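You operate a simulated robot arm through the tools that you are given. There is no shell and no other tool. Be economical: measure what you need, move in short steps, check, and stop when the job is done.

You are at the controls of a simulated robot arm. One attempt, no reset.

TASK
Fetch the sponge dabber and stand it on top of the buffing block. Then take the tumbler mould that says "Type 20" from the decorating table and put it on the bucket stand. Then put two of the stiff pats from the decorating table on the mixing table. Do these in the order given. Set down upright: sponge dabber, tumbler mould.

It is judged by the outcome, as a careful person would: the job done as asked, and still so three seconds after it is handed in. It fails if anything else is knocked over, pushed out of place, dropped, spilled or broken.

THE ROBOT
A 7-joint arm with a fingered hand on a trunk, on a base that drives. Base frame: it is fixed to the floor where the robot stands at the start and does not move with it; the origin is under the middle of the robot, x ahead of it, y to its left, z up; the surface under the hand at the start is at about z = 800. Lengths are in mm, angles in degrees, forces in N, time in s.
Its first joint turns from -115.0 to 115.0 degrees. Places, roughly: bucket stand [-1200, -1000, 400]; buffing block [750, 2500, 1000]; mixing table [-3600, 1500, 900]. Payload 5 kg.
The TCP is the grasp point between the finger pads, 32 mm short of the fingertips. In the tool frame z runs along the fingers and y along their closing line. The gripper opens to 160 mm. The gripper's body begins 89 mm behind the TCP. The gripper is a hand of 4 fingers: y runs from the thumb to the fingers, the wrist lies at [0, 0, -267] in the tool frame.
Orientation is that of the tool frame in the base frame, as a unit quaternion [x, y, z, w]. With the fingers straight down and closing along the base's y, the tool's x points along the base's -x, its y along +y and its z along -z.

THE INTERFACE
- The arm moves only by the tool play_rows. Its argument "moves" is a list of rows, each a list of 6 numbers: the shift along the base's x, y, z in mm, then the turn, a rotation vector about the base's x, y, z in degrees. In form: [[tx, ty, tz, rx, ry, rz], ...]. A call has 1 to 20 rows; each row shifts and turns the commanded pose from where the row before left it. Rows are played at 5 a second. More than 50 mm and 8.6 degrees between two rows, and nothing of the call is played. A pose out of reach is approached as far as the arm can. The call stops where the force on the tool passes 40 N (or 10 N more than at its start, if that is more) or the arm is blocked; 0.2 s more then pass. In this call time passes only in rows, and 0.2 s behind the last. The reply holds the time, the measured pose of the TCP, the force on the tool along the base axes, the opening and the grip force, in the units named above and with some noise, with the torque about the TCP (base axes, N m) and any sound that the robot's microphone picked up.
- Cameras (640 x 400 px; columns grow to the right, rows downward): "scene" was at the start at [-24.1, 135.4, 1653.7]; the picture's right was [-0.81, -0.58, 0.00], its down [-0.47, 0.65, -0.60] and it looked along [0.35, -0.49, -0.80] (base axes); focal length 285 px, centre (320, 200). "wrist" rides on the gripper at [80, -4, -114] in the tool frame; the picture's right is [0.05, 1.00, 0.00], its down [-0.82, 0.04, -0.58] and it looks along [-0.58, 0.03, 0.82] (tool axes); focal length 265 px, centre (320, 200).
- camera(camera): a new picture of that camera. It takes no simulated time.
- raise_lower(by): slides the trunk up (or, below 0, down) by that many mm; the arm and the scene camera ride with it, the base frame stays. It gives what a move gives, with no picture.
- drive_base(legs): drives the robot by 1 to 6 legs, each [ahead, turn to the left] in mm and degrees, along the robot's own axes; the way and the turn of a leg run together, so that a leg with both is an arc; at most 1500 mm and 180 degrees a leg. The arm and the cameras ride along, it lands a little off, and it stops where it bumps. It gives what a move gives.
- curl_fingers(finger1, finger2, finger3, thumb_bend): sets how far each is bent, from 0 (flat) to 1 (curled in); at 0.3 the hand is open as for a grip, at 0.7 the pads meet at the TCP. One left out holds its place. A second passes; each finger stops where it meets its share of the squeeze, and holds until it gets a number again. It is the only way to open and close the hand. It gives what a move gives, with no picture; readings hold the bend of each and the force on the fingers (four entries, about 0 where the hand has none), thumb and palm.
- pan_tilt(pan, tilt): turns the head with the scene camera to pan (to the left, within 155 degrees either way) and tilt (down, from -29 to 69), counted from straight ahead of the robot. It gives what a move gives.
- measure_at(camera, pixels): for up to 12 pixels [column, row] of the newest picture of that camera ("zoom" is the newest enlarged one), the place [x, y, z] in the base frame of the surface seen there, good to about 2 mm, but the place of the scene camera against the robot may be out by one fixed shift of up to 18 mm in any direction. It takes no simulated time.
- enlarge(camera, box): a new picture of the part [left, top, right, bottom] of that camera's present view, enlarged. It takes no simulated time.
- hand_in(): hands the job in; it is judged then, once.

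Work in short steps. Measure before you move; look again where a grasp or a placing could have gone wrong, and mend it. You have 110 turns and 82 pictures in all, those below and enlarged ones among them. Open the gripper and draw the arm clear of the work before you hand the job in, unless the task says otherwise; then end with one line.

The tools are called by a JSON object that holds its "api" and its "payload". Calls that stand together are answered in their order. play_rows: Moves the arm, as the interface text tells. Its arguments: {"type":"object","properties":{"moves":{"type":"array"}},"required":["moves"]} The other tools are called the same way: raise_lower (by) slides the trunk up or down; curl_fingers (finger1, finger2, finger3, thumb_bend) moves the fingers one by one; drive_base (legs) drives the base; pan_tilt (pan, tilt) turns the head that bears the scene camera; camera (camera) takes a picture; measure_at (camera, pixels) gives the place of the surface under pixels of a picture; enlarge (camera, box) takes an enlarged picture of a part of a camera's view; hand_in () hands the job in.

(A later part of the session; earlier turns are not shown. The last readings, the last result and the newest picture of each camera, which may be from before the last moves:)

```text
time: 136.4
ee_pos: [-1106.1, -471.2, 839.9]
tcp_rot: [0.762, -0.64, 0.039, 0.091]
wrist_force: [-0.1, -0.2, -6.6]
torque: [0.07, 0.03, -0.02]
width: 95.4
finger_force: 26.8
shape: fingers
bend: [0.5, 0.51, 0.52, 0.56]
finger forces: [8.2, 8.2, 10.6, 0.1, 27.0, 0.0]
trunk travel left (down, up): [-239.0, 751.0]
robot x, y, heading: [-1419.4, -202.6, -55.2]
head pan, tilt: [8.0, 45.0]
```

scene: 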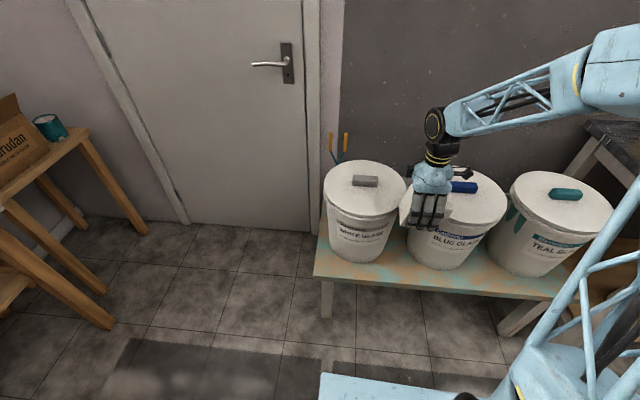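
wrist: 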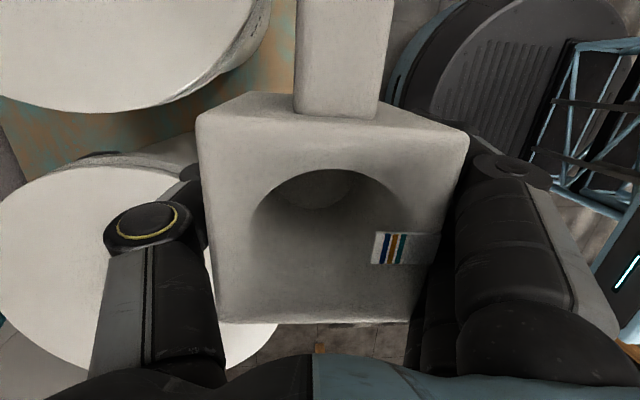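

Now the tool is at yaw 190°; I yaw -10° and bring the mould over y≈-780, x≈-1045, then check leveling with the camera.

{"api": "play_rows", "payload": {"moves": [[8, -39, 3, 0, 0, -1.3], [8, -39, 3, 0, 0, -1.3], [8, -39, 3, 0, 0, -1.3], [8, -39, 3, 0, 0, -1.3], [8, -39, 3, 0, 0, -1.3], [8, -39, 3, 0, 0, -1.3], [7, -39, 2, 0, 0, -1.3], [6, -39, 0, 0, 0, -1.4]]}}

{"api": "camera", "payload": {"camera": "wrist"}}

{"api": "measure_at", "payload": {"camera": "wrist", "pixels": [[210, 165], [455, 160], [240, 310], [395, 308], [222, 240], [440, 230], [320, 140], [345, 50]]}}

```text
time: 138.2
ee_pos: [-1052.4, -734.1, 859.0]
tcp_rot: [0.709, -0.698, 0.031, 0.093]
wrist_force: [0.6, -0.6, -6.2]
torque: [0.08, 0.03, -0.01]
width: 95.4
finger_force: 26.7
shape: fingers
bend: [0.5, 0.51, 0.52, 0.56]
finger forces: [8.4, 8.3, 10.7, 0.0, 27.1, 0.0]
out of reach, approached as far as the arm can: row 7, 8
trunk travel left (down, up): [-239.0, 751.0]
robot x, y, heading: [-1420.1, -196.0, -55.2]
head pan, tilt: [8.0, 45.0]
```

```text
17 pictures are left
```

wrist: 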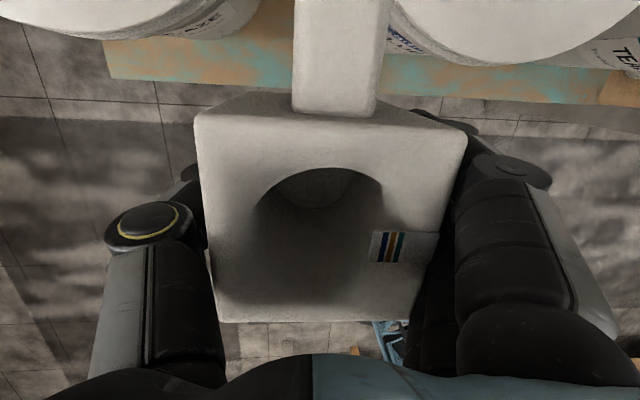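

```text
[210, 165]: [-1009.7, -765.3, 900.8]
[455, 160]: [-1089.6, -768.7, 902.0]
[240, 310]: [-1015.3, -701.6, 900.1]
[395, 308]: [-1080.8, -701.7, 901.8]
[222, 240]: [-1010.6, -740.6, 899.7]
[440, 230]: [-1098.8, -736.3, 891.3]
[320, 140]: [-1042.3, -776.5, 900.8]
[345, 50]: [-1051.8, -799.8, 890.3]
```

Level is good and the notch is lined up, but the wrist-yaw limit blocks going further from this direction. I retract, and re-park at about (-1565,-375) so the arm reaches from azimuth -40°.

{"api": "play_rows", "payload": {"moves": [[-25, 38, 0, 0, 0, 0], [-25, 38, 0, 0, 0, 0], [-25, 38, 0, 0, 0, 0], [-25, 38, 0, 0, 0, 0], [-15, 25, 0, 0, 0, 0]]}}

{"api": "drive_base", "payload": {"legs": [[0, 106], [-231, 0], [0, -96]]}}

```text
time: 139.4
ee_pos: [-1166.6, -554.8, 859.3]
tcp_rot: [-0.701, 0.706, -0.029, -0.094]
wrist_force: [0.4, -0.3, -7.0]
torque: [0.14, 0.02, 0.01]
width: 95.4
finger_force: 27.1
shape: fingers
bend: [0.5, 0.51, 0.52, 0.56]
finger forces: [8.0, 8.4, 10.9, 0.1, 27.2, 0.0]
trunk travel left (down, up): [-239.0, 751.0]
robot x, y, heading: [-1418.6, -195.2, -55.2]
head pan, tilt: [8.0, 45.0]
```

```text
time: 150.1
ee_pos: [-1243.6, -677.2, 858.5]
tcp_rot: [0.772, -0.628, 0.039, 0.089]
wrist_force: [0.2, -1.0, -7.3]
torque: [0.09, 0.01, 0.01]
width: 94.9
finger_force: 26.4
shape: fingers
bend: [0.5, 0.51, 0.52, 0.56]
finger forces: [7.7, 8.1, 10.4, 0.0, 26.2, 0.0]
trunk travel left (down, up): [-239.0, 751.0]
robot x, y, heading: [-1569.4, -380.6, -43.1]
head pan, tilt: [8.0, 45.0]
```

I yaw -12.3° and move over the descent point (-1045,-785).

{"api": "play_rows", "payload": {"moves": [[40, -3, 0, 0, 0, -2.5], [40, -3, 0, 0, 0, -2.5], [40, -3, 0, 0, 0, -2.5], [40, -3, 0, 0, 0, -2.5], [38.6, -3, 0, 0, 0, -2.3], [0, -31, 0, 0, 0, 0], [0, -31, 0, 0, 0, 0], [0, -31, 0, 0, 0, 0]]}}

{"api": "camera", "payload": {"camera": "wrist"}}

{"api": "measure_at", "payload": {"camera": "wrist", "pixels": [[210, 165], [455, 160], [240, 310], [395, 308], [230, 60], [415, 60], [240, 20], [420, 20], [270, 80], [200, 50], [450, 50], [500, 60]]}}

```text
time: 151.9
ee_pos: [-1044.0, -786.5, 858.5]
tcp_rot: [-0.699, 0.708, -0.029, -0.094]
wrist_force: [-0.3, 0.4, -7.6]
torque: [0.05, -0.03, 0.01]
width: 94.9
finger_force: 26.0
shape: fingers
bend: [0.5, 0.51, 0.52, 0.56]
finger forces: [7.9, 8.2, 10.3, 0.0, 26.6, 0.1]
trunk travel left (down, up): [-239.0, 751.0]
robot x, y, heading: [-1564.6, -384.1, -42.9]
head pan, tilt: [8.0, 45.0]
```

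```text
16 pictures are left
```

wrist: 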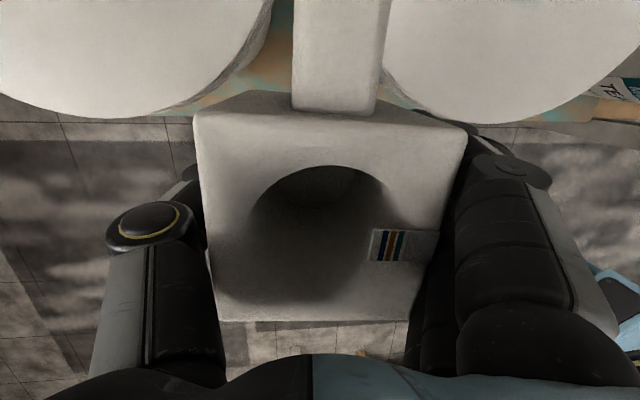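

```text
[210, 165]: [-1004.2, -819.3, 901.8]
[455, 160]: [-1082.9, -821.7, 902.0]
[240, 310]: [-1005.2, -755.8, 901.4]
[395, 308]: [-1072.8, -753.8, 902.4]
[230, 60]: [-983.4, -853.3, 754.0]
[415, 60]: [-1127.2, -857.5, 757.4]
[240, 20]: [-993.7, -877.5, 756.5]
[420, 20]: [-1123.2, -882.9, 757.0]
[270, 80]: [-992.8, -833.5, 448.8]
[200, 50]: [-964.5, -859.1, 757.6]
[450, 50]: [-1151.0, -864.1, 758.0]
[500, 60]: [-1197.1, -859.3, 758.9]
```

Margins to both rims are ≥12 mm. I lower the trunk 230 mm.

{"api": "raise_lower", "payload": {"by": -230}}

```text
time: 154.3
ee_pos: [-1044.7, -785.4, 627.8]
tcp_rot: [-0.7, 0.708, -0.029, -0.095]
wrist_force: [0.0, 0.3, -6.8]
torque: [0.07, -0.01, -0.01]
width: 95.0
finger_force: 26.3
shape: fingers
bend: [0.5, 0.51, 0.52, 0.56]
finger forces: [8.0, 8.2, 10.3, 0.0, 26.6, 0.1]
trunk travel left (down, up): [-9.0, 981.0]
robot x, y, heading: [-1565.9, -383.5, -42.9]
head pan, tilt: [8.0, 45.0]
```

No contact. I descend by rows to ~10 mm above the stand, then slide back 27 mm into the notch.

{"api": "play_rows", "payload": {"moves": [[0, 0, -35, 0, 0, 0], [0, 0, -35, 0, 0, 0], [0, 0, -30, 0, 0, 0], [0, 0, -10, 0, 0, 0], [0, -9, 0, 0, 0, 0], [0, -9, 0, 0, 0, 0], [0, -9, 0, 0, 0, 0]]}}

{"api": "camera", "payload": {"camera": "wrist"}}

{"api": "measure_at", "payload": {"camera": "wrist", "pixels": [[210, 165], [455, 160], [240, 310], [395, 308], [300, 318], [280, 60], [400, 80], [260, 335], [300, 345]]}}

```text
time: 155.9
ee_pos: [-1044.9, -814.0, 519.9]
tcp_rot: [-0.7, 0.708, -0.029, -0.093]
wrist_force: [1.2, 0.2, -6.5]
torque: [0.06, 0.01, 0.01]
width: 95.0
finger_force: 26.5
shape: fingers
bend: [0.5, 0.51, 0.52, 0.56]
finger forces: [8.0, 8.3, 10.1, 0.0, 26.3, 0.1]
trunk travel left (down, up): [-9.0, 981.0]
robot x, y, heading: [-1566.6, -382.9, -42.9]
head pan, tilt: [8.0, 45.0]
```

```text
15 pictures are left
```

wrist: 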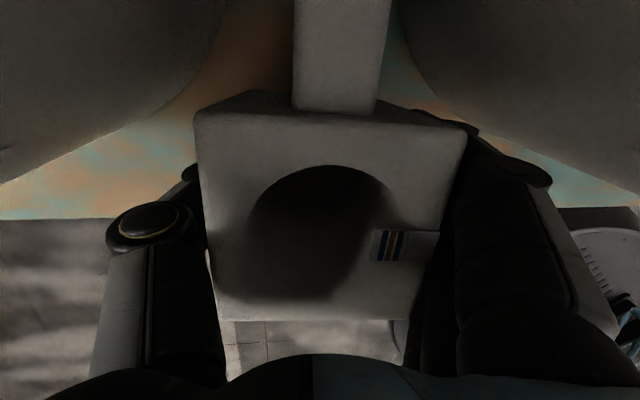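

```text
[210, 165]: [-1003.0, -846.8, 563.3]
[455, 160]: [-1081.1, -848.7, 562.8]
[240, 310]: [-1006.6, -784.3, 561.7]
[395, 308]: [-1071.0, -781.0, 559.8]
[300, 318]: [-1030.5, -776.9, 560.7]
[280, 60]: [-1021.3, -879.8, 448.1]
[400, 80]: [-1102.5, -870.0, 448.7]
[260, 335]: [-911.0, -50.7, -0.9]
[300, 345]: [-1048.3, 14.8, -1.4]
```

Mould bottom is ~12 mm above the stand, front face y≈-773. I measure the stand's front edge in this view.

{"api": "measure_at", "payload": {"camera": "wrist", "pixels": [[60, 205], [60, 214], [100, 214], [580, 198], [600, 203], [130, 214]]}}

```text
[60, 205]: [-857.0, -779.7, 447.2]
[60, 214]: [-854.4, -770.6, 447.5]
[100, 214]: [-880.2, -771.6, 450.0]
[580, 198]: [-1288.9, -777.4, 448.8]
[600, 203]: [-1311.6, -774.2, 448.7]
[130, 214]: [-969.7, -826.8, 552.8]
```

Front edge ≈-767, so a little margin exists; I go 4 mm further back and set down gently.

{"api": "play_rows", "payload": {"moves": [[0, -4, 0, 0, 0, 0], [0, 0, -6, 0, 0, 0], [0, 0, -4, 0, 0, 0], [0, 0, -2, 0, 0, 0], [0, 0, -1.5, 0, 0, 0], [0, 0, -1.5, 0, 0, 0]]}}

```text
time: 157.3
ee_pos: [-1045.6, -817.8, 505.9]
tcp_rot: [-0.7, 0.708, -0.031, -0.094]
wrist_force: [-4.3, 1.8, 21.9]
torque: [0.71, -1.05, 0.26]
width: 94.8
finger_force: 33.1
shape: fingers
bend: [0.5, 0.51, 0.52, 0.56]
finger forces: [9.2, 10.2, 17.3, 0.1, 29.4, 0.1]
trunk travel left (down, up): [-9.0, 981.0]
robot x, y, heading: [-1565.3, -380.3, -43.2]
head pan, tilt: [8.0, 45.0]
```

Contact (≈28 N net). I ease 1 mm and open a little.

{"api": "play_rows", "payload": {"moves": [[0, 0, 1, 0, 0, 0]]}}

{"api": "curl_fingers", "payload": {"finger1": 0.44, "finger2": 0.44, "finger3": 0.44, "thumb_bend": 0.49}}

{"api": "camera", "payload": {"camera": "wrist"}}

{"api": "measure_at", "payload": {"camera": "wrist", "pixels": [[215, 165], [450, 160], [240, 310], [395, 308], [320, 140]]}}

```text
time: 157.7
ee_pos: [-1044.2, -817.2, 504.7]
tcp_rot: [-0.7, 0.707, -0.031, -0.093]
wrist_force: [-2.1, -0.6, 20.8]
torque: [0.62, -1.11, 0.13]
width: 94.8
finger_force: 32.4
shape: fingers
bend: [0.5, 0.51, 0.52, 0.56]
finger forces: [9.0, 9.9, 16.2, 0.0, 29.9, 0.0]
trunk travel left (down, up): [-9.0, 981.0]
robot x, y, heading: [-1566.1, -382.4, -43.1]
head pan, tilt: [8.0, 45.0]
```

```text
time: 158.7
ee_pos: [-1045.1, -817.6, 505.0]
tcp_rot: [-0.7, 0.708, -0.029, -0.095]
wrist_force: [1.2, 1.2, -1.9]
torque: [0.02, -0.02, 0.05]
width: 107.9
finger_force: 2.2
shape: fingers
bend: [0.44, 0.44, 0.44, 0.48]
finger forces: [0.1, 0.1, 1.4, 0.0, 2.8, 0.1]
trunk travel left (down, up): [-9.0, 981.0]
robot x, y, heading: [-1566.2, -381.6, -43.2]
head pan, tilt: [8.0, 45.0]
```

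```text
14 pictures are left
```

wrist: 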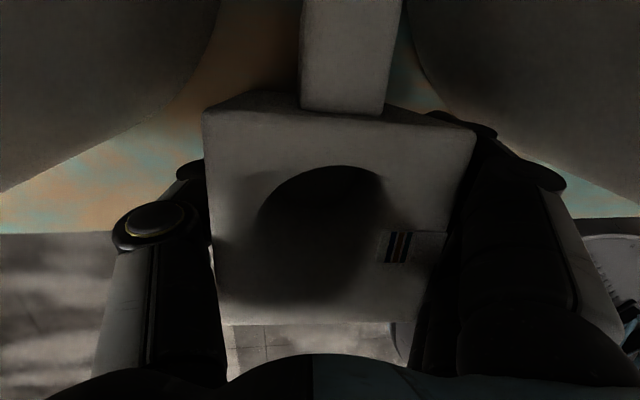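

```text
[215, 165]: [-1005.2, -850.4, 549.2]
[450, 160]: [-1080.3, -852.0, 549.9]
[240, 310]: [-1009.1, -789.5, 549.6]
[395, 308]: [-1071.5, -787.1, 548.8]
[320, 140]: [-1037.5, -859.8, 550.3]
```

Seated level at top z=549.5; still light touch on finger 3/thumb. I open slightly more.

{"api": "curl_fingers", "payload": {"finger1": 0.41, "finger2": 0.41, "finger3": 0.4, "thumb_bend": 0.43}}

```text
time: 159.7
ee_pos: [-1044.0, -816.8, 504.1]
tcp_rot: [-0.7, 0.707, -0.029, -0.094]
wrist_force: [0.0, 0.8, 0.5]
torque: [-0.04, 0.0, -0.02]
width: 122.5
finger_force: 0.0
shape: fingers
bend: [0.41, 0.41, 0.4, 0.43]
finger forces: [0.1, 0.0, 0.1, 0.1, 0.0, 0.0]
trunk travel left (down, up): [-9.0, 981.0]
robot x, y, heading: [-1564.1, -384.7, -43.0]
head pan, tilt: [8.0, 45.0]
```

Free. I withdraw along the hand's leaned axis, then up and away to the front.

{"api": "play_rows", "payload": {"moves": [[1.2, 2.5, 15, 0, 0, 0], [2.5, 5, 29, 0, 0, 0], [2.5, 5, 29, 0, 0, 0], [2.5, 5, 29, 0, 0, 0], [0, 20, 30, 0, 0, 0], [0, 20, 40, 0, 0, 0], [0, 20, 40, 0, 0, 0], [0, 20, 40, 0, 0, 0], [0, 20, 40, 0, 0, 0], [-10, 25, 35, 0, 0, 0]]}}

{"api": "raise_lower", "payload": {"by": 300}}

{"api": "pan_tilt", "payload": {"pan": 10, "tilt": 50}}

{"api": "camera", "payload": {"camera": "scene"}}

```text
time: 161.9
ee_pos: [-1044.1, -672.7, 833.7]
tcp_rot: [-0.699, 0.709, -0.03, -0.094]
wrist_force: [-0.3, -0.5, -0.5]
torque: [-0.04, 0.01, 0.0]
width: 122.6
finger_force: 0.0
shape: fingers
bend: [0.41, 0.41, 0.4, 0.43]
finger forces: [0.0, 0.1, 0.1, 0.0, 0.0, 0.0]
trunk travel left (down, up): [-9.0, 981.0]
robot x, y, heading: [-1565.3, -383.5, -43.0]
head pan, tilt: [8.0, 45.0]
```

```text
time: 164.9
ee_pos: [-1044.5, -674.0, 1133.6]
tcp_rot: [-0.7, 0.708, -0.03, -0.094]
wrist_force: [0.4, -0.3, -0.7]
torque: [0.01, -0.02, 0.0]
width: 122.7
finger_force: 0.0
shape: fingers
bend: [0.41, 0.41, 0.4, 0.43]
finger forces: [0.1, 0.0, 0.0, 0.1, 0.0, 0.0]
trunk travel left (down, up): [-309.0, 681.0]
robot x, y, heading: [-1566.3, -381.8, -43.2]
head pan, tilt: [8.0, 45.0]
```

```text
time: 165.6
ee_pos: [-1044.7, -673.1, 1133.6]
tcp_rot: [-0.7, 0.708, -0.03, -0.093]
wrist_force: [0.3, -0.4, -0.3]
torque: [0.01, 0.0, 0.0]
width: 122.7
finger_force: 0.0
shape: fingers
bend: [0.41, 0.41, 0.4, 0.43]
finger forces: [0.0, 0.0, 0.0, 0.1, 0.0, 0.0]
trunk travel left (down, up): [-309.0, 681.0]
robot x, y, heading: [-1563.2, -382.0, -43.0]
head pan, tilt: [10.0, 50.0]
```

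```text
13 pictures are left
```

scene: 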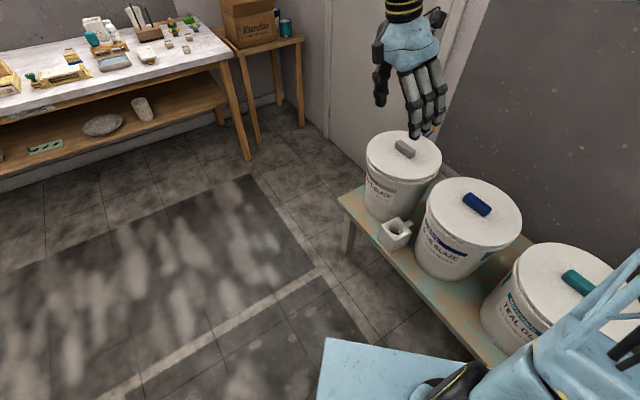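

The mould stands upright on the bucket stand at (393,233). Now the pats: I enlarge the decorating table's right end seen here.

{"api": "enlarge", "payload": {"camera": "scene", "box": [70, 5, 230, 105]}}

{"api": "measure_at", "payload": {"camera": "zoom", "pixels": [[395, 158], [440, 175], [465, 178], [475, 140], [300, 190], [390, 155], [460, 120]]}}

```text
4.00 times, centred on (150, 55) of scene
```

zoom: 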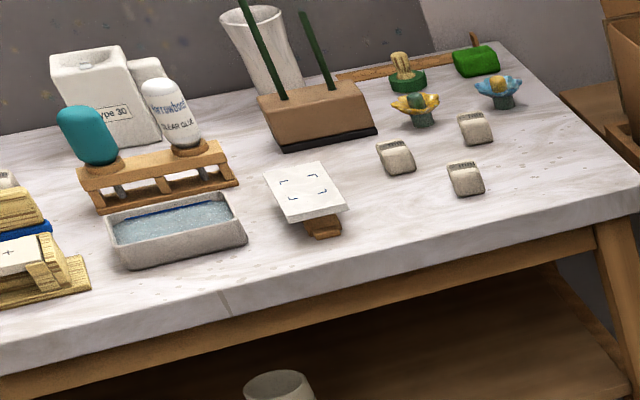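

```text
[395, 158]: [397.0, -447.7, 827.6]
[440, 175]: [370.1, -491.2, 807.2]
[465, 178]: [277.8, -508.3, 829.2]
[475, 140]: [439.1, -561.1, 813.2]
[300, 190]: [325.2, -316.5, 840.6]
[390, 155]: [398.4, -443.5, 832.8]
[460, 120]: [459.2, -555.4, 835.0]
```

Four pats: three at right (≈(405,-445), (278,-508), (448,-558)) and one near (595,10). I straighten and un-yaw the hand, then drive to the table's right end.

{"api": "play_rows", "payload": {"moves": [[0, 0, 0, 5, -2.6, 0], [0, 0, 0, 5, -2.6, 0], [-33, 18, 0, 0, 0, -7.8], [-33, 18, 0, 0, 0, -7.8], [-33, 18, 0, 0, 0, -7.8], [0, 0, 0, 0, 0, -7.8], [0, 0, 0, 0, 0, -7.8], [0, 0, 0, 0, 0, -7.8], [0, 0, 0, 0, 0, -7.8], [0, 0, 0, 0, 0, -7.8], [0, 0, 0, 0, 0, -7.8], [0, 0, 0, 0, 0, -7.8], [0, 0, 0, 0, 0, -7.8], [0, 0, 0, 0, 0, -7.8], [0, 0, 0, 0, 0, -7.8], [0, 0, 0, 0, 0, -7.8], [0, 0, 0, 0, 0, -7.8], [0, 0, 0, 0, 0, -7.8], [0, 0, 0, 0, 0, -7.8]]}}

{"api": "drive_base", "payload": {"legs": [[0, 92], [270, 0], [0, -49], [1120, 0]]}}

```text
time: 169.6
ee_pos: [-1143.6, -620.4, 1133.2]
tcp_rot: [0.37, 0.929, 0.001, 0.0]
wrist_force: [0.4, 0.6, -0.3]
torque: [0.01, -0.01, 0.0]
width: 123.0
finger_force: 0.0
shape: fingers
bend: [0.41, 0.41, 0.4, 0.43]
finger forces: [0.0, 0.1, 0.0, 0.1, 0.0, 0.0]
trunk travel left (down, up): [-309.0, 681.0]
robot x, y, heading: [-1570.0, -379.6, -43.0]
head pan, tilt: [10.0, 50.0]
```

```text
time: 183.2
ee_pos: [194.9, -71.4, 1134.0]
tcp_rot: [0.007, 1.0, 0.001, 0.0]
wrist_force: [-0.1, -0.6, -0.9]
torque: [-0.01, -0.01, 0.03]
width: 122.8
finger_force: 0.1
shape: fingers
bend: [0.41, 0.41, 0.4, 0.43]
finger forces: [0.1, 0.1, 0.0, 0.1, 0.0, 0.1]
trunk travel left (down, up): [-309.0, 681.0]
robot x, y, heading: [-276.7, -180.1, -0.3]
head pan, tilt: [10.0, 50.0]
```

From here all pats are within reach. I bring the hand over the three pats and look with the wrist camera.

{"api": "play_rows", "payload": {"moves": [[15, -43, -9, 0, 0, 0], [15, -43, -9, 0, 0, 0], [15, -43, -9, 0, 0, 0], [15, -43, -9, 0, 0, 0], [15, -43, -9, 0, 0, 0], [15, -43, -9, 0, 0, 0], [15, -43, -9, 0, 0, 0], [15, -43, -9, 0, 0, 0], [15, -43, -9, 0, 0, 0], [0, -30, -10, 0, 0, 0]]}}

{"api": "camera", "payload": {"camera": "wrist"}}

```text
time: 185.4
ee_pos: [331.2, -488.5, 1041.5]
tcp_rot: [0.008, 1.0, 0.001, 0.0]
wrist_force: [0.5, -0.3, -1.0]
torque: [0.02, -0.05, 0.02]
width: 122.8
finger_force: 0.1
shape: fingers
bend: [0.41, 0.41, 0.4, 0.43]
finger forces: [0.0, 0.1, 0.0, 0.1, 0.0, 0.0]
trunk travel left (down, up): [-309.0, 681.0]
robot x, y, heading: [-274.7, -181.1, -0.5]
head pan, tilt: [10.0, 50.0]
```

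```text
11 pictures are left
```

wrist: 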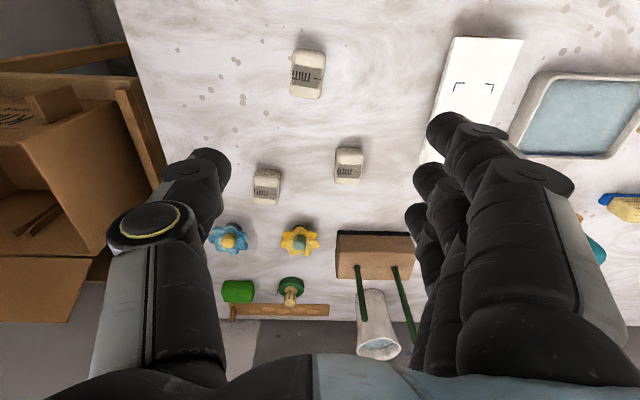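

I measure the three pats' tops and edges.

{"api": "measure_at", "payload": {"camera": "wrist", "pixels": [[308, 75], [293, 72], [323, 72], [308, 52], [308, 97], [267, 187], [255, 187], [278, 187], [349, 165], [337, 165], [361, 165], [349, 182]]}}

```text
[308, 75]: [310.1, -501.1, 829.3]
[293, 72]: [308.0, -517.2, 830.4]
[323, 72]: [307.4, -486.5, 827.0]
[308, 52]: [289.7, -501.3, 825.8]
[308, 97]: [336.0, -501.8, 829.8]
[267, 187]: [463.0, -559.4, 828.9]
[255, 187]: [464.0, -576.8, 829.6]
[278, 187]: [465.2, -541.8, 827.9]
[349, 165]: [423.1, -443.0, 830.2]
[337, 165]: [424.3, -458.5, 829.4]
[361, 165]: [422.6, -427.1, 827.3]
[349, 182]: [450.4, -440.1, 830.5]
```

Pats are ≈36×55×30 mm, tops z≈830. I pre-close to ~70 mm and lower over pat B (312,-501) to test its stiffness with a light squeeze.

{"api": "curl_fingers", "payload": {"finger1": 0.55, "finger2": 0.55, "finger3": 0.55, "thumb_bend": 0.55}}

{"api": "play_rows", "payload": {"moves": [[-10, -6, -40, 0, 0, 0], [-9, -6, -40, 0, 0, 0], [0, 0, -45, 0, 0, 0], [0, 0, -45, 0, 0, 0], [0, 0, -25, 0, 0, 0], [0, 0, -10, 0, 0, 0]]}}

{"api": "curl_fingers", "payload": {"finger1": 0.65, "finger2": 0.65, "finger3": 0.65, "thumb_bend": 0.65}}

```text
time: 186.4
ee_pos: [331.3, -486.9, 1043.3]
tcp_rot: [0.007, 1.0, 0.001, -0.001]
wrist_force: [0.2, 0.3, 0.3]
torque: [0.0, 0.0, 0.02]
width: 72.7
finger_force: 0.1
shape: fingers
bend: [0.55, 0.55, 0.55, 0.55]
finger forces: [0.1, 0.0, 0.1, 0.1, 0.1, 0.0]
trunk travel left (down, up): [-309.0, 681.0]
robot x, y, heading: [-280.0, -179.8, -0.6]
head pan, tilt: [10.0, 50.0]
```

```text
time: 187.8
ee_pos: [311.0, -499.4, 840.5]
tcp_rot: [0.008, 1.0, 0.0, 0.002]
wrist_force: [-3.8, 0.3, 27.2]
torque: [-0.46, 0.36, -0.13]
width: 72.6
finger_force: 13.8
shape: fingers
bend: [0.55, 0.55, 0.55, 0.55]
finger forces: [4.9, 2.8, 1.2, 0.1, 18.1, 0.0]
trunk travel left (down, up): [-309.0, 681.0]
robot x, y, heading: [-277.8, -180.8, -0.6]
head pan, tilt: [10.0, 50.0]
```

```text
time: 188.8
ee_pos: [310.7, -499.2, 839.3]
tcp_rot: [0.007, 1.0, -0.001, 0.001]
wrist_force: [1.6, -5.7, 22.3]
torque: [-1.02, -0.03, 0.02]
width: 48.6
finger_force: 15.7
shape: fingers
bend: [0.63, 0.63, 0.64, 0.63]
finger forces: [1.6, 2.4, 1.0, 0.0, 27.3, 0.1]
trunk travel left (down, up): [-309.0, 681.0]
robot x, y, heading: [-277.4, -180.3, -0.6]
head pan, tilt: [10.0, 50.0]
```

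Fingertips touch the table at z≈840; I raise 9 mm and repeat the light squeeze.

{"api": "play_rows", "payload": {"moves": [[0, 0, 5, 0, 0, 0], [0, 0, 4, 0, 0, 0]]}}

{"api": "curl_fingers", "payload": {"finger1": 0.66, "finger2": 0.66, "finger3": 0.66, "thumb_bend": 0.66}}

{"api": "curl_fingers", "payload": {"finger1": 0.7, "finger2": 0.7, "finger3": 0.7, "thumb_bend": 0.7}}

{"api": "camera", "payload": {"camera": "wrist"}}

```text
time: 189.4
ee_pos: [311.1, -499.2, 845.4]
tcp_rot: [0.006, 1.0, 0.001, -0.001]
wrist_force: [-0.3, 0.0, -0.5]
torque: [0.0, -0.02, 0.0]
width: 48.1
finger_force: 7.7
shape: fingers
bend: [0.63, 0.62, 0.64, 0.63]
finger forces: [2.0, 3.7, 1.6, 0.0, 7.7, 0.0]
trunk travel left (down, up): [-309.0, 681.0]
robot x, y, heading: [-275.0, -177.3, -0.3]
head pan, tilt: [10.0, 50.0]
```

```text
time: 190.4
ee_pos: [312.0, -500.5, 847.4]
tcp_rot: [0.007, 1.0, 0.001, 0.0]
wrist_force: [-0.8, 0.0, -0.8]
torque: [0.02, 0.04, 0.0]
width: 47.9
finger_force: 8.8
shape: fingers
bend: [0.63, 0.62, 0.64, 0.63]
finger forces: [2.5, 3.9, 2.5, 0.1, 8.9, 0.0]
trunk travel left (down, up): [-309.0, 681.0]
robot x, y, heading: [-273.6, -180.9, -0.5]
head pan, tilt: [10.0, 50.0]
```

```text
time: 191.4
ee_pos: [312.0, -499.2, 846.1]
tcp_rot: [0.007, 1.0, 0.001, 0.0]
wrist_force: [0.0, 0.2, -0.7]
torque: [0.0, -0.05, 0.01]
width: 43.9
finger_force: 18.7
shape: fingers
bend: [0.66, 0.63, 0.65, 0.64]
finger forces: [5.2, 8.1, 6.1, 0.1, 17.7, 0.0]
trunk travel left (down, up): [-309.0, 681.0]
robot x, y, heading: [-273.0, -179.9, -0.2]
head pan, tilt: [10.0, 50.0]
```

```text
10 pictures are left
```

wrist: 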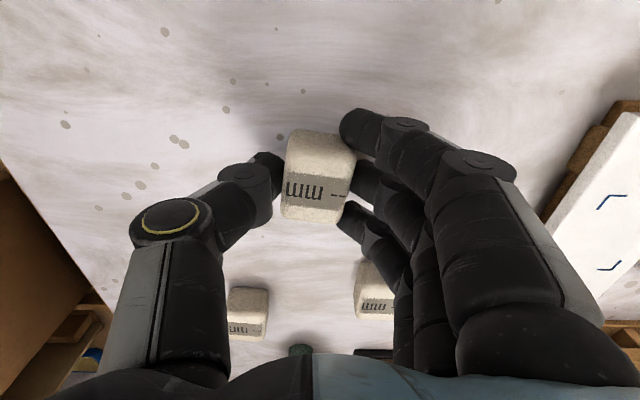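

Pat B: width 47.9 mm at 8.8 N → 43.9 at 18.7 N (yields ~4 mm). I release it and test pat A (423,-443) the same way.

{"api": "curl_fingers", "payload": {"finger1": 0.55, "finger2": 0.55, "finger3": 0.55, "thumb_bend": 0.55}}

{"api": "play_rows", "payload": {"moves": [[0, 0, 25, 0, 0, 0], [0, 0, 40, 0, 0, 0], [37, 20, 0, 0, 0, 0], [37, 19, 0, 0, 0, 0], [37, 18, 0, 0, 0, 0], [0, 0, -35, 0, 0, 0], [0, 0, -20, 0, 0, 0], [0, 0, -10, 0, 0, 0]]}}

{"api": "curl_fingers", "payload": {"finger1": 0.66, "finger2": 0.66, "finger3": 0.66, "thumb_bend": 0.66}}

{"api": "curl_fingers", "payload": {"finger1": 0.7, "finger2": 0.7, "finger3": 0.7, "thumb_bend": 0.7}}

```text
time: 192.4
ee_pos: [312.6, -499.5, 846.0]
tcp_rot: [0.007, 1.0, 0.0, -0.001]
wrist_force: [0.0, -0.4, -0.2]
torque: [0.02, -0.01, -0.01]
width: 71.1
finger_force: 0.1
shape: fingers
bend: [0.55, 0.55, 0.55, 0.55]
finger forces: [0.1, 0.1, 0.0, 0.1, 0.1, 0.0]
trunk travel left (down, up): [-309.0, 681.0]
robot x, y, heading: [-276.9, -180.8, -0.5]
head pan, tilt: [10.0, 50.0]
```

```text
time: 194.2
ee_pos: [423.0, -441.8, 847.2]
tcp_rot: [0.007, 1.0, 0.0, 0.001]
wrist_force: [0.6, -0.2, 0.8]
torque: [-0.02, -0.01, -0.03]
width: 71.4
finger_force: 0.1
shape: fingers
bend: [0.55, 0.55, 0.55, 0.55]
finger forces: [0.0, 0.0, 0.1, 0.0, 0.0, 0.0]
trunk travel left (down, up): [-309.0, 681.0]
robot x, y, heading: [-275.6, -178.8, -0.5]
head pan, tilt: [10.0, 50.0]
```

```text
time: 195.2
ee_pos: [423.3, -442.9, 846.8]
tcp_rot: [0.007, 1.0, 0.001, 0.0]
wrist_force: [1.0, -0.3, -0.7]
torque: [-0.01, 0.01, 0.02]
width: 41.8
finger_force: 8.9
shape: fingers
bend: [0.66, 0.62, 0.62, 0.63]
finger forces: [0.1, 4.7, 4.0, 0.1, 8.8, 0.1]
trunk travel left (down, up): [-309.0, 681.0]
robot x, y, heading: [-277.1, -183.0, -0.7]
head pan, tilt: [10.0, 50.0]
```

```text
time: 196.2
ee_pos: [422.3, -442.8, 847.4]
tcp_rot: [0.006, 1.0, 0.0, 0.0]
wrist_force: [-0.6, -0.5, -0.1]
torque: [-0.01, 0.04, 0.01]
width: 35.2
finger_force: 16.2
shape: fingers
bend: [0.7, 0.62, 0.63, 0.65]
finger forces: [0.0, 8.7, 7.5, 0.1, 16.2, 0.0]
trunk travel left (down, up): [-309.0, 681.0]
robot x, y, heading: [-276.1, -181.7, -0.5]
head pan, tilt: [10.0, 50.0]
```

A: finger 2 0.62→0.62, thumb 0.63→0.65. I squeeze A a bit more for resolution.

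{"api": "curl_fingers", "payload": {"finger2": 0.76, "finger3": 0.76, "thumb_bend": 0.76}}

{"api": "enlarge", "payload": {"camera": "wrist", "box": [240, 100, 440, 340]}}

```text
time: 197.2
ee_pos: [423.4, -442.9, 847.9]
tcp_rot: [0.007, 1.0, 0.002, 0.0]
wrist_force: [-0.8, -1.2, -0.3]
torque: [0.03, 0.02, -0.04]
width: 32.1
finger_force: 21.9
shape: fingers
bend: [0.7, 0.61, 0.62, 0.68]
finger forces: [0.1, 11.6, 10.6, 0.1, 22.1, 0.1]
trunk travel left (down, up): [-309.0, 681.0]
robot x, y, heading: [-278.0, -182.5, -0.7]
head pan, tilt: [10.0, 50.0]
```

```text
1.67 times, centred on (340, 220) of wrist
```

zoom: 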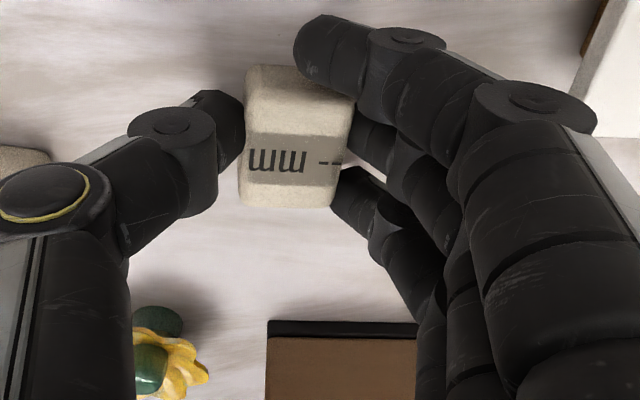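

A yields ≈0.43 mm/N, similar to B. Now pat C (463,-559) with the same sequence.

{"api": "curl_fingers", "payload": {"finger1": 0.55, "finger2": 0.55, "finger3": 0.55, "thumb_bend": 0.55}}

{"api": "play_rows", "payload": {"moves": [[0, 0, 25, 0, 0, 0], [0, 0, 40, 0, 0, 0], [14, -39, 0, 0, 0, 0], [13, -39, 0, 0, 0, 0], [13, -38, 0, 0, 0, 0], [0, 0, -35, 0, 0, 0], [0, 0, -20, 0, 0, 0], [0, 0, -10, 0, 0, 0]]}}

{"api": "curl_fingers", "payload": {"finger1": 0.66, "finger2": 0.66, "finger3": 0.66, "thumb_bend": 0.66}}

{"api": "curl_fingers", "payload": {"finger1": 0.7, "finger2": 0.7, "finger3": 0.7, "thumb_bend": 0.7}}

{"api": "curl_fingers", "payload": {"finger2": 0.76, "finger3": 0.76, "thumb_bend": 0.76}}

```text
time: 198.2
ee_pos: [422.2, -443.0, 846.6]
tcp_rot: [0.007, 1.0, 0.001, 0.0]
wrist_force: [0.0, -0.5, 0.6]
torque: [0.01, 0.06, 0.01]
width: 70.9
finger_force: 0.1
shape: fingers
bend: [0.55, 0.55, 0.55, 0.55]
finger forces: [0.1, 0.0, 0.0, 0.1, 0.0, 0.1]
trunk travel left (down, up): [-309.0, 681.0]
robot x, y, heading: [-277.2, -178.2, -0.8]
head pan, tilt: [10.0, 50.0]
```

```text
time: 200.0
ee_pos: [463.6, -558.4, 847.4]
tcp_rot: [0.008, 1.0, 0.001, 0.0]
wrist_force: [-0.8, 0.3, 0.6]
torque: [0.01, -0.03, 0.0]
width: 71.6
finger_force: 0.0
shape: fingers
bend: [0.55, 0.55, 0.55, 0.55]
finger forces: [0.1, 0.0, 0.0, 0.1, 0.0, 0.0]
trunk travel left (down, up): [-309.0, 681.0]
robot x, y, heading: [-282.9, -179.1, -0.3]
head pan, tilt: [10.0, 50.0]
```

```text
time: 201.0
ee_pos: [462.6, -558.8, 848.0]
tcp_rot: [0.007, 1.0, 0.001, 0.0]
wrist_force: [0.0, -0.1, 0.4]
torque: [0.0, 0.02, 0.0]
width: 41.5
finger_force: 8.7
shape: fingers
bend: [0.66, 0.61, 0.63, 0.63]
finger forces: [0.0, 5.4, 3.1, 0.0, 8.5, 0.0]
trunk travel left (down, up): [-309.0, 681.0]
robot x, y, heading: [-277.3, -180.2, -0.5]
head pan, tilt: [10.0, 50.0]
```

```text
time: 202.0
ee_pos: [463.7, -558.5, 847.0]
tcp_rot: [0.007, 1.0, 0.001, 0.0]
wrist_force: [-0.6, 0.0, -0.5]
torque: [0.02, 0.02, -0.01]
width: 34.7
finger_force: 16.0
shape: fingers
bend: [0.7, 0.62, 0.64, 0.65]
finger forces: [0.0, 8.9, 6.9, 0.1, 15.8, 0.0]
trunk travel left (down, up): [-309.0, 681.0]
robot x, y, heading: [-278.0, -181.6, -0.6]
head pan, tilt: [10.0, 50.0]
```

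```text
time: 203.0
ee_pos: [463.2, -558.8, 846.8]
tcp_rot: [0.007, 1.0, 0.0, 0.0]
wrist_force: [0.3, -0.1, -0.9]
torque: [0.02, 0.02, 0.0]
width: 32.0
finger_force: 21.6
shape: fingers
bend: [0.7, 0.61, 0.64, 0.68]
finger forces: [0.0, 11.1, 10.8, 0.1, 21.8, 0.1]
trunk travel left (down, up): [-309.0, 681.0]
robot x, y, heading: [-274.5, -178.0, -0.5]
head pan, tilt: [10.0, 50.0]
```

C behaves like A. Now the fourth pat D near (593,15): I go there high and take a look first.

{"api": "curl_fingers", "payload": {"finger1": 0.55, "finger2": 0.55, "finger3": 0.55, "thumb_bend": 0.55}}

{"api": "play_rows", "payload": {"moves": [[0, 0, 25, 0, 0, 0], [0, 0, 45, 0, 0, 0], [0, 0, 45, 0, 0, 0], [0, 0, 45, 0, 0, 0], [0, 0, 45, 0, 0, 0], [0, 0, 45, 0, 0, 0], [8, 45, 0, 0, 0, 0], [8, 45, 0, 0, 0, 0], [8, 45, 0, 0, 0, 0], [8, 45, 0, 0, 0, 0], [8, 45, 0, 0, 0, 0], [8, 45, 0, 0, 0, 0], [8, 45, 0, 0, 0, 0], [8, 45, 0, 0, 0, 0], [8, 45, 0, 0, 0, 0], [8, 45, 0, 0, 0, 0], [8, 45, 0, 0, 0, 0], [8, 45, 0, 0, 0, 0], [8, 30, -45, 0, 0, 0], [0, 0, -45, 0, 0, 0]]}}

{"api": "camera", "payload": {"camera": "wrist"}}

```text
time: 204.0
ee_pos: [463.5, -558.7, 846.2]
tcp_rot: [0.007, 1.0, 0.0, 0.0]
wrist_force: [0.4, -0.1, -0.2]
torque: [-0.01, 0.02, -0.01]
width: 70.9
finger_force: 0.0
shape: fingers
bend: [0.55, 0.55, 0.55, 0.55]
finger forces: [0.0, 0.1, 0.0, 0.1, 0.0, 0.0]
trunk travel left (down, up): [-309.0, 681.0]
robot x, y, heading: [-278.0, -179.5, -0.3]
head pan, tilt: [10.0, 50.0]
```

```text
refused: row 19 steps farther than a row can; nothing moved
```

```text
8 pictures are left
```

wrist: 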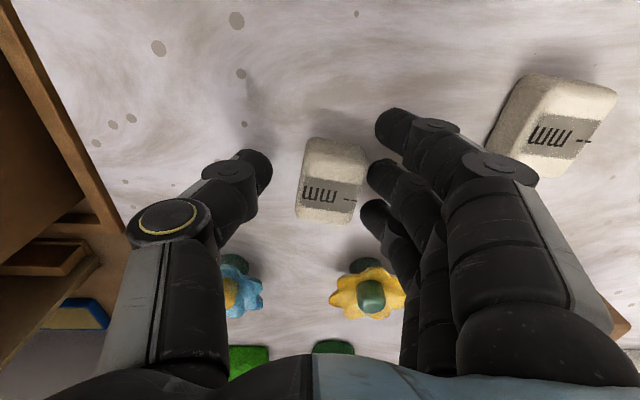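

Row 19 was too long; I resend it corrected, going over D at ≈(600,14).

{"api": "play_rows", "payload": {"moves": [[0, 0, 25, 0, 0, 0], [0, 0, 45, 0, 0, 0], [0, 0, 45, 0, 0, 0], [0, 0, 45, 0, 0, 0], [0, 0, 45, 0, 0, 0], [0, 0, 45, 0, 0, 0], [10, 45, 0, 0, 0, 0], [10, 45, 0, 0, 0, 0], [10, 45, 0, 0, 0, 0], [10, 45, 0, 0, 0, 0], [10, 45, 0, 0, 0, 0], [10, 45, 0, 0, 0, 0], [10, 45, 0, 0, 0, 0], [10, 45, 0, 0, 0, 0], [10, 45, 0, 0, 0, 0], [10, 45, 0, 0, 0, 0], [10, 45, 0, 0, 0, 0], [10, 45, 0, 0, 0, 0], [17, 32, -30, 0, 0, 0], [0, 0, -45, 0, 0, 0]]}}

{"api": "camera", "payload": {"camera": "wrist"}}

{"api": "measure_at", "payload": {"camera": "wrist", "pixels": [[320, 105], [320, 115], [320, 125], [320, 135], [310, 120], [330, 120], [300, 120], [340, 120]]}}

```text
time: 208.2
ee_pos: [599.2, 14.1, 1020.8]
tcp_rot: [0.007, 1.0, 0.001, -0.001]
wrist_force: [-0.7, 0.5, -0.8]
torque: [0.01, 0.01, -0.01]
width: 71.3
finger_force: 0.0
shape: fingers
bend: [0.55, 0.55, 0.55, 0.55]
finger forces: [0.0, 0.1, 0.0, 0.0, 0.0, 0.0]
trunk travel left (down, up): [-309.0, 681.0]
robot x, y, heading: [-275.6, -180.6, -0.4]
head pan, tilt: [10.0, 50.0]
```

```text
7 pictures are left
```

wrist: 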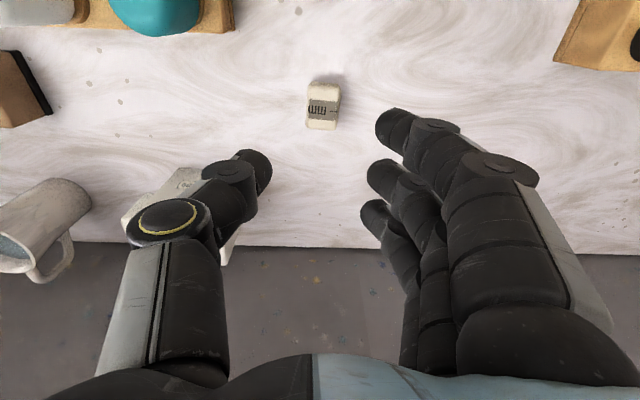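

```text
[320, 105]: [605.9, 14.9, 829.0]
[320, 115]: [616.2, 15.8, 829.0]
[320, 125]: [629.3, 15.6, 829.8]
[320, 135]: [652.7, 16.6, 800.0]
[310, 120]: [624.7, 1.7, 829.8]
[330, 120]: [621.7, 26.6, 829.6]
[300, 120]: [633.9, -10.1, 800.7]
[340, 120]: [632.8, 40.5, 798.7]
```

D's centre ≈(607,17). I descend and run the same squeeze test.

{"api": "play_rows", "payload": {"moves": [[4, 1, -45, 0, 0, 0], [4, 1, -45, 0, 0, 0], [0, 0, -45, 0, 0, 0], [0, 0, -28, 0, 0, 0], [0, 0, -11, 0, 0, 0]]}}

{"api": "curl_fingers", "payload": {"finger1": 0.66, "finger2": 0.66, "finger3": 0.66, "thumb_bend": 0.66}}

{"api": "curl_fingers", "payload": {"finger1": 0.7, "finger2": 0.7, "finger3": 0.7, "thumb_bend": 0.7}}

{"api": "curl_fingers", "payload": {"finger2": 0.76, "finger3": 0.76, "thumb_bend": 0.76}}

```text
time: 209.4
ee_pos: [606.3, 12.9, 846.6]
tcp_rot: [0.007, 1.0, 0.001, 0.0]
wrist_force: [0.0, 0.0, 0.6]
torque: [0.0, 0.02, 0.01]
width: 71.3
finger_force: 0.0
shape: fingers
bend: [0.55, 0.55, 0.55, 0.55]
finger forces: [0.0, 0.0, 0.0, 0.0, 0.0, 0.0]
trunk travel left (down, up): [-309.0, 681.0]
robot x, y, heading: [-279.6, -181.7, -0.4]
head pan, tilt: [10.0, 50.0]
```

```text
time: 210.4
ee_pos: [606.5, 12.5, 846.2]
tcp_rot: [0.008, 1.0, 0.0, 0.0]
wrist_force: [0.2, 0.0, 0.1]
torque: [-0.01, -0.01, 0.0]
width: 41.4
finger_force: 8.4
shape: fingers
bend: [0.66, 0.61, 0.62, 0.63]
finger forces: [0.0, 5.0, 3.8, 0.0, 8.6, 0.1]
trunk travel left (down, up): [-309.0, 681.0]
robot x, y, heading: [-279.2, -179.9, -0.4]
head pan, tilt: [10.0, 50.0]
```

```text
time: 211.4
ee_pos: [606.5, 13.4, 845.8]
tcp_rot: [0.007, 1.0, 0.001, 0.0]
wrist_force: [-0.6, -0.3, 0.3]
torque: [0.02, 0.0, 0.03]
width: 36.2
finger_force: 16.9
shape: fingers
bend: [0.69, 0.62, 0.64, 0.65]
finger forces: [1.1, 8.6, 6.9, 0.0, 16.4, 0.0]
trunk travel left (down, up): [-309.0, 681.0]
robot x, y, heading: [-279.1, -178.6, -0.5]
head pan, tilt: [10.0, 50.0]
```

```text
time: 212.4
ee_pos: [606.3, 14.9, 847.2]
tcp_rot: [0.007, 1.0, 0.001, 0.0]
wrist_force: [-0.1, 0.5, -1.1]
torque: [0.0, 0.02, 0.04]
width: 33.9
finger_force: 22.8
shape: fingers
bend: [0.69, 0.61, 0.63, 0.67]
finger forces: [1.2, 11.5, 10.6, 0.1, 23.2, 0.0]
trunk travel left (down, up): [-309.0, 681.0]
robot x, y, heading: [-280.4, -181.2, -0.6]
head pan, tilt: [10.0, 50.0]
```

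All four feel the same when squeezed from the sides and the "-- mm" readouts did not change; perhaps they respond to a press from above. I press D gently from above with closed fingertips.

{"api": "curl_fingers", "payload": {"finger1": 0.55, "finger2": 0.55, "finger3": 0.55, "thumb_bend": 0.55}}

{"api": "play_rows", "payload": {"moves": [[0, 0, 25, 0, 0, 0], [0, 0, 35, 0, 0, 0]]}}

{"api": "curl_fingers", "payload": {"finger1": 0.7, "finger2": 0.7, "finger3": 0.7, "thumb_bend": 0.7}}

{"api": "play_rows", "payload": {"moves": [[0, 0, -20, 0, 0, 0], [0, 0, -12, 0, 0, 0], [0, 0, -2, 0, 0, 0], [0, 0, -2, 0, 0, 0]]}}

```text
time: 213.4
ee_pos: [607.2, 13.5, 847.0]
tcp_rot: [0.007, 1.0, 0.001, -0.001]
wrist_force: [0.1, 0.8, -0.5]
torque: [0.0, 0.0, 0.02]
width: 71.2
finger_force: 0.1
shape: fingers
bend: [0.55, 0.55, 0.55, 0.55]
finger forces: [0.1, 0.0, 0.0, 0.0, 0.0, 0.1]
trunk travel left (down, up): [-309.0, 681.0]
robot x, y, heading: [-279.2, -181.6, -0.6]
head pan, tilt: [10.0, 50.0]
```

```text
time: 214.0
ee_pos: [606.3, 16.7, 903.0]
tcp_rot: [0.007, 1.0, 0.001, 0.0]
wrist_force: [-0.6, -0.3, 0.1]
torque: [0.04, 0.02, 0.0]
width: 71.0
finger_force: 0.0
shape: fingers
bend: [0.55, 0.55, 0.55, 0.55]
finger forces: [0.0, 0.0, 0.0, 0.0, 0.0, 0.1]
trunk travel left (down, up): [-309.0, 681.0]
robot x, y, heading: [-279.7, -178.9, -0.4]
head pan, tilt: [10.0, 50.0]
```

```text
time: 215.0
ee_pos: [605.6, 14.7, 904.4]
tcp_rot: [0.007, 1.0, 0.001, 0.0]
wrist_force: [-0.8, -1.2, -0.5]
torque: [-0.03, -0.02, -0.04]
width: 23.5
finger_force: 0.0
shape: fingers
bend: [0.7, 0.7, 0.7, 0.7]
finger forces: [0.0, 0.0, 0.1, 0.0, 0.1, 0.1]
trunk travel left (down, up): [-309.0, 681.0]
robot x, y, heading: [-278.8, -182.4, -0.6]
head pan, tilt: [10.0, 50.0]
```

```text
time: 216.0
ee_pos: [607.2, 13.7, 869.8]
tcp_rot: [0.007, 1.0, 0.001, 0.0]
wrist_force: [-0.8, -0.5, -0.2]
torque: [0.03, 0.04, 0.0]
width: 23.9
finger_force: 0.0
shape: fingers
bend: [0.7, 0.7, 0.7, 0.7]
finger forces: [0.0, 0.0, 0.1, 0.1, 0.0, 0.0]
trunk travel left (down, up): [-309.0, 681.0]
robot x, y, heading: [-279.2, -179.5, -0.5]
head pan, tilt: [10.0, 50.0]
```

No contact yet at 870; I continue in small steps.

{"api": "play_rows", "payload": {"moves": [[0, 0, -2, 0, 0, 0], [0, 0, -2, 0, 0, 0], [0, 0, -1, 0, 0, 0]]}}

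{"api": "play_rows", "payload": {"moves": [[0, 0, -1, 0, 0, 0], [0, 0, -1, 0, 0, 0]]}}

{"api": "play_rows", "payload": {"moves": [[0, 0, -1, 0, 0, 0], [0, 0, -1, 0, 0, 0]]}}

```text
time: 216.8
ee_pos: [607.6, 15.2, 866.7]
tcp_rot: [0.007, 1.0, 0.001, 0.0]
wrist_force: [-0.2, -0.5, 0.3]
torque: [-0.01, 0.0, 0.02]
width: 23.8
finger_force: 0.0
shape: fingers
bend: [0.7, 0.7, 0.7, 0.7]
finger forces: [0.0, 0.1, 0.1, 0.0, 0.0, 0.0]
trunk travel left (down, up): [-309.0, 681.0]
robot x, y, heading: [-274.3, -177.5, -0.6]
head pan, tilt: [10.0, 50.0]
```

```text
time: 217.4
ee_pos: [607.0, 15.7, 865.4]
tcp_rot: [0.007, 1.0, 0.0, 0.0]
wrist_force: [-0.1, -0.4, -0.4]
torque: [0.04, 0.04, 0.0]
width: 23.5
finger_force: 0.0
shape: fingers
bend: [0.7, 0.7, 0.7, 0.7]
finger forces: [0.0, 0.0, 0.1, 0.0, 0.1, 0.0]
trunk travel left (down, up): [-309.0, 681.0]
robot x, y, heading: [-275.6, -181.5, -0.6]
head pan, tilt: [10.0, 50.0]
```

```text
time: 218.0
ee_pos: [608.6, 15.1, 863.1]
tcp_rot: [0.008, 1.0, 0.001, 0.0]
wrist_force: [-1.0, 0.9, 4.4]
torque: [0.05, 0.02, 0.0]
width: 24.0
finger_force: 2.1
shape: fingers
bend: [0.7, 0.7, 0.7, 0.7]
finger forces: [0.2, 2.3, 1.9, 0.0, 0.1, 0.1]
trunk travel left (down, up): [-309.0, 681.0]
robot x, y, heading: [-276.5, -183.5, -0.7]
head pan, tilt: [10.0, 50.0]
```

Contact began at ≈864 (4.4 N). I press 4 mm further and look at the readout.

{"api": "play_rows", "payload": {"moves": [[0, 0, -1, 0, 0, 0], [0, 0, -1, 0, 0, 0]]}}

{"api": "play_rows", "payload": {"moves": [[0, 0, -1, 0, 0, 0], [0, 0, -1, 0, 0, 0]]}}

{"api": "enlarge", "payload": {"camera": "wrist", "box": [240, 100, 400, 240]}}

```text
time: 218.6
ee_pos: [607.3, 15.2, 862.1]
tcp_rot: [0.006, 1.0, 0.002, 0.002]
wrist_force: [1.9, 4.4, 15.3]
torque: [0.22, -0.22, 0.01]
width: 23.9
finger_force: 7.7
shape: fingers
bend: [0.7, 0.71, 0.71, 0.7]
finger forces: [0.0, 8.0, 7.0, 0.1, 0.4, 0.1]
trunk travel left (down, up): [-309.0, 681.0]
robot x, y, heading: [-279.2, -179.7, -0.5]
head pan, tilt: [10.0, 50.0]
```

```text
time: 219.2
ee_pos: [606.4, 16.7, 861.1]
tcp_rot: [0.006, 1.0, 0.002, 0.002]
wrist_force: [7.4, 7.2, 27.8]
torque: [0.41, -0.52, 0.05]
width: 23.7
finger_force: 13.9
shape: fingers
bend: [0.7, 0.71, 0.71, 0.7]
finger forces: [0.0, 14.1, 12.9, 0.0, 1.5, 0.0]
trunk travel left (down, up): [-309.0, 681.0]
robot x, y, heading: [-279.0, -178.7, -0.3]
head pan, tilt: [10.0, 50.0]
```

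```text
2.86 times, centred on (320, 170) of wrist
```

zoom: 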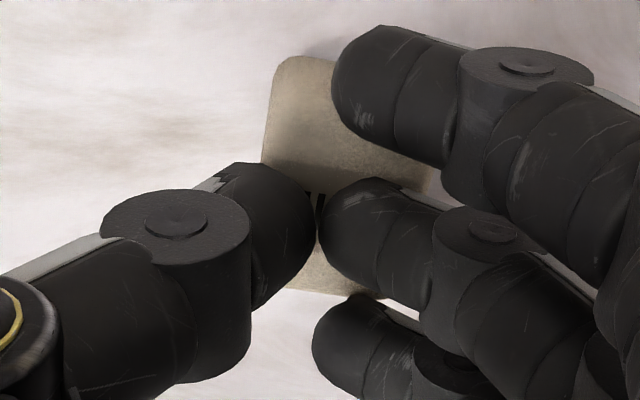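

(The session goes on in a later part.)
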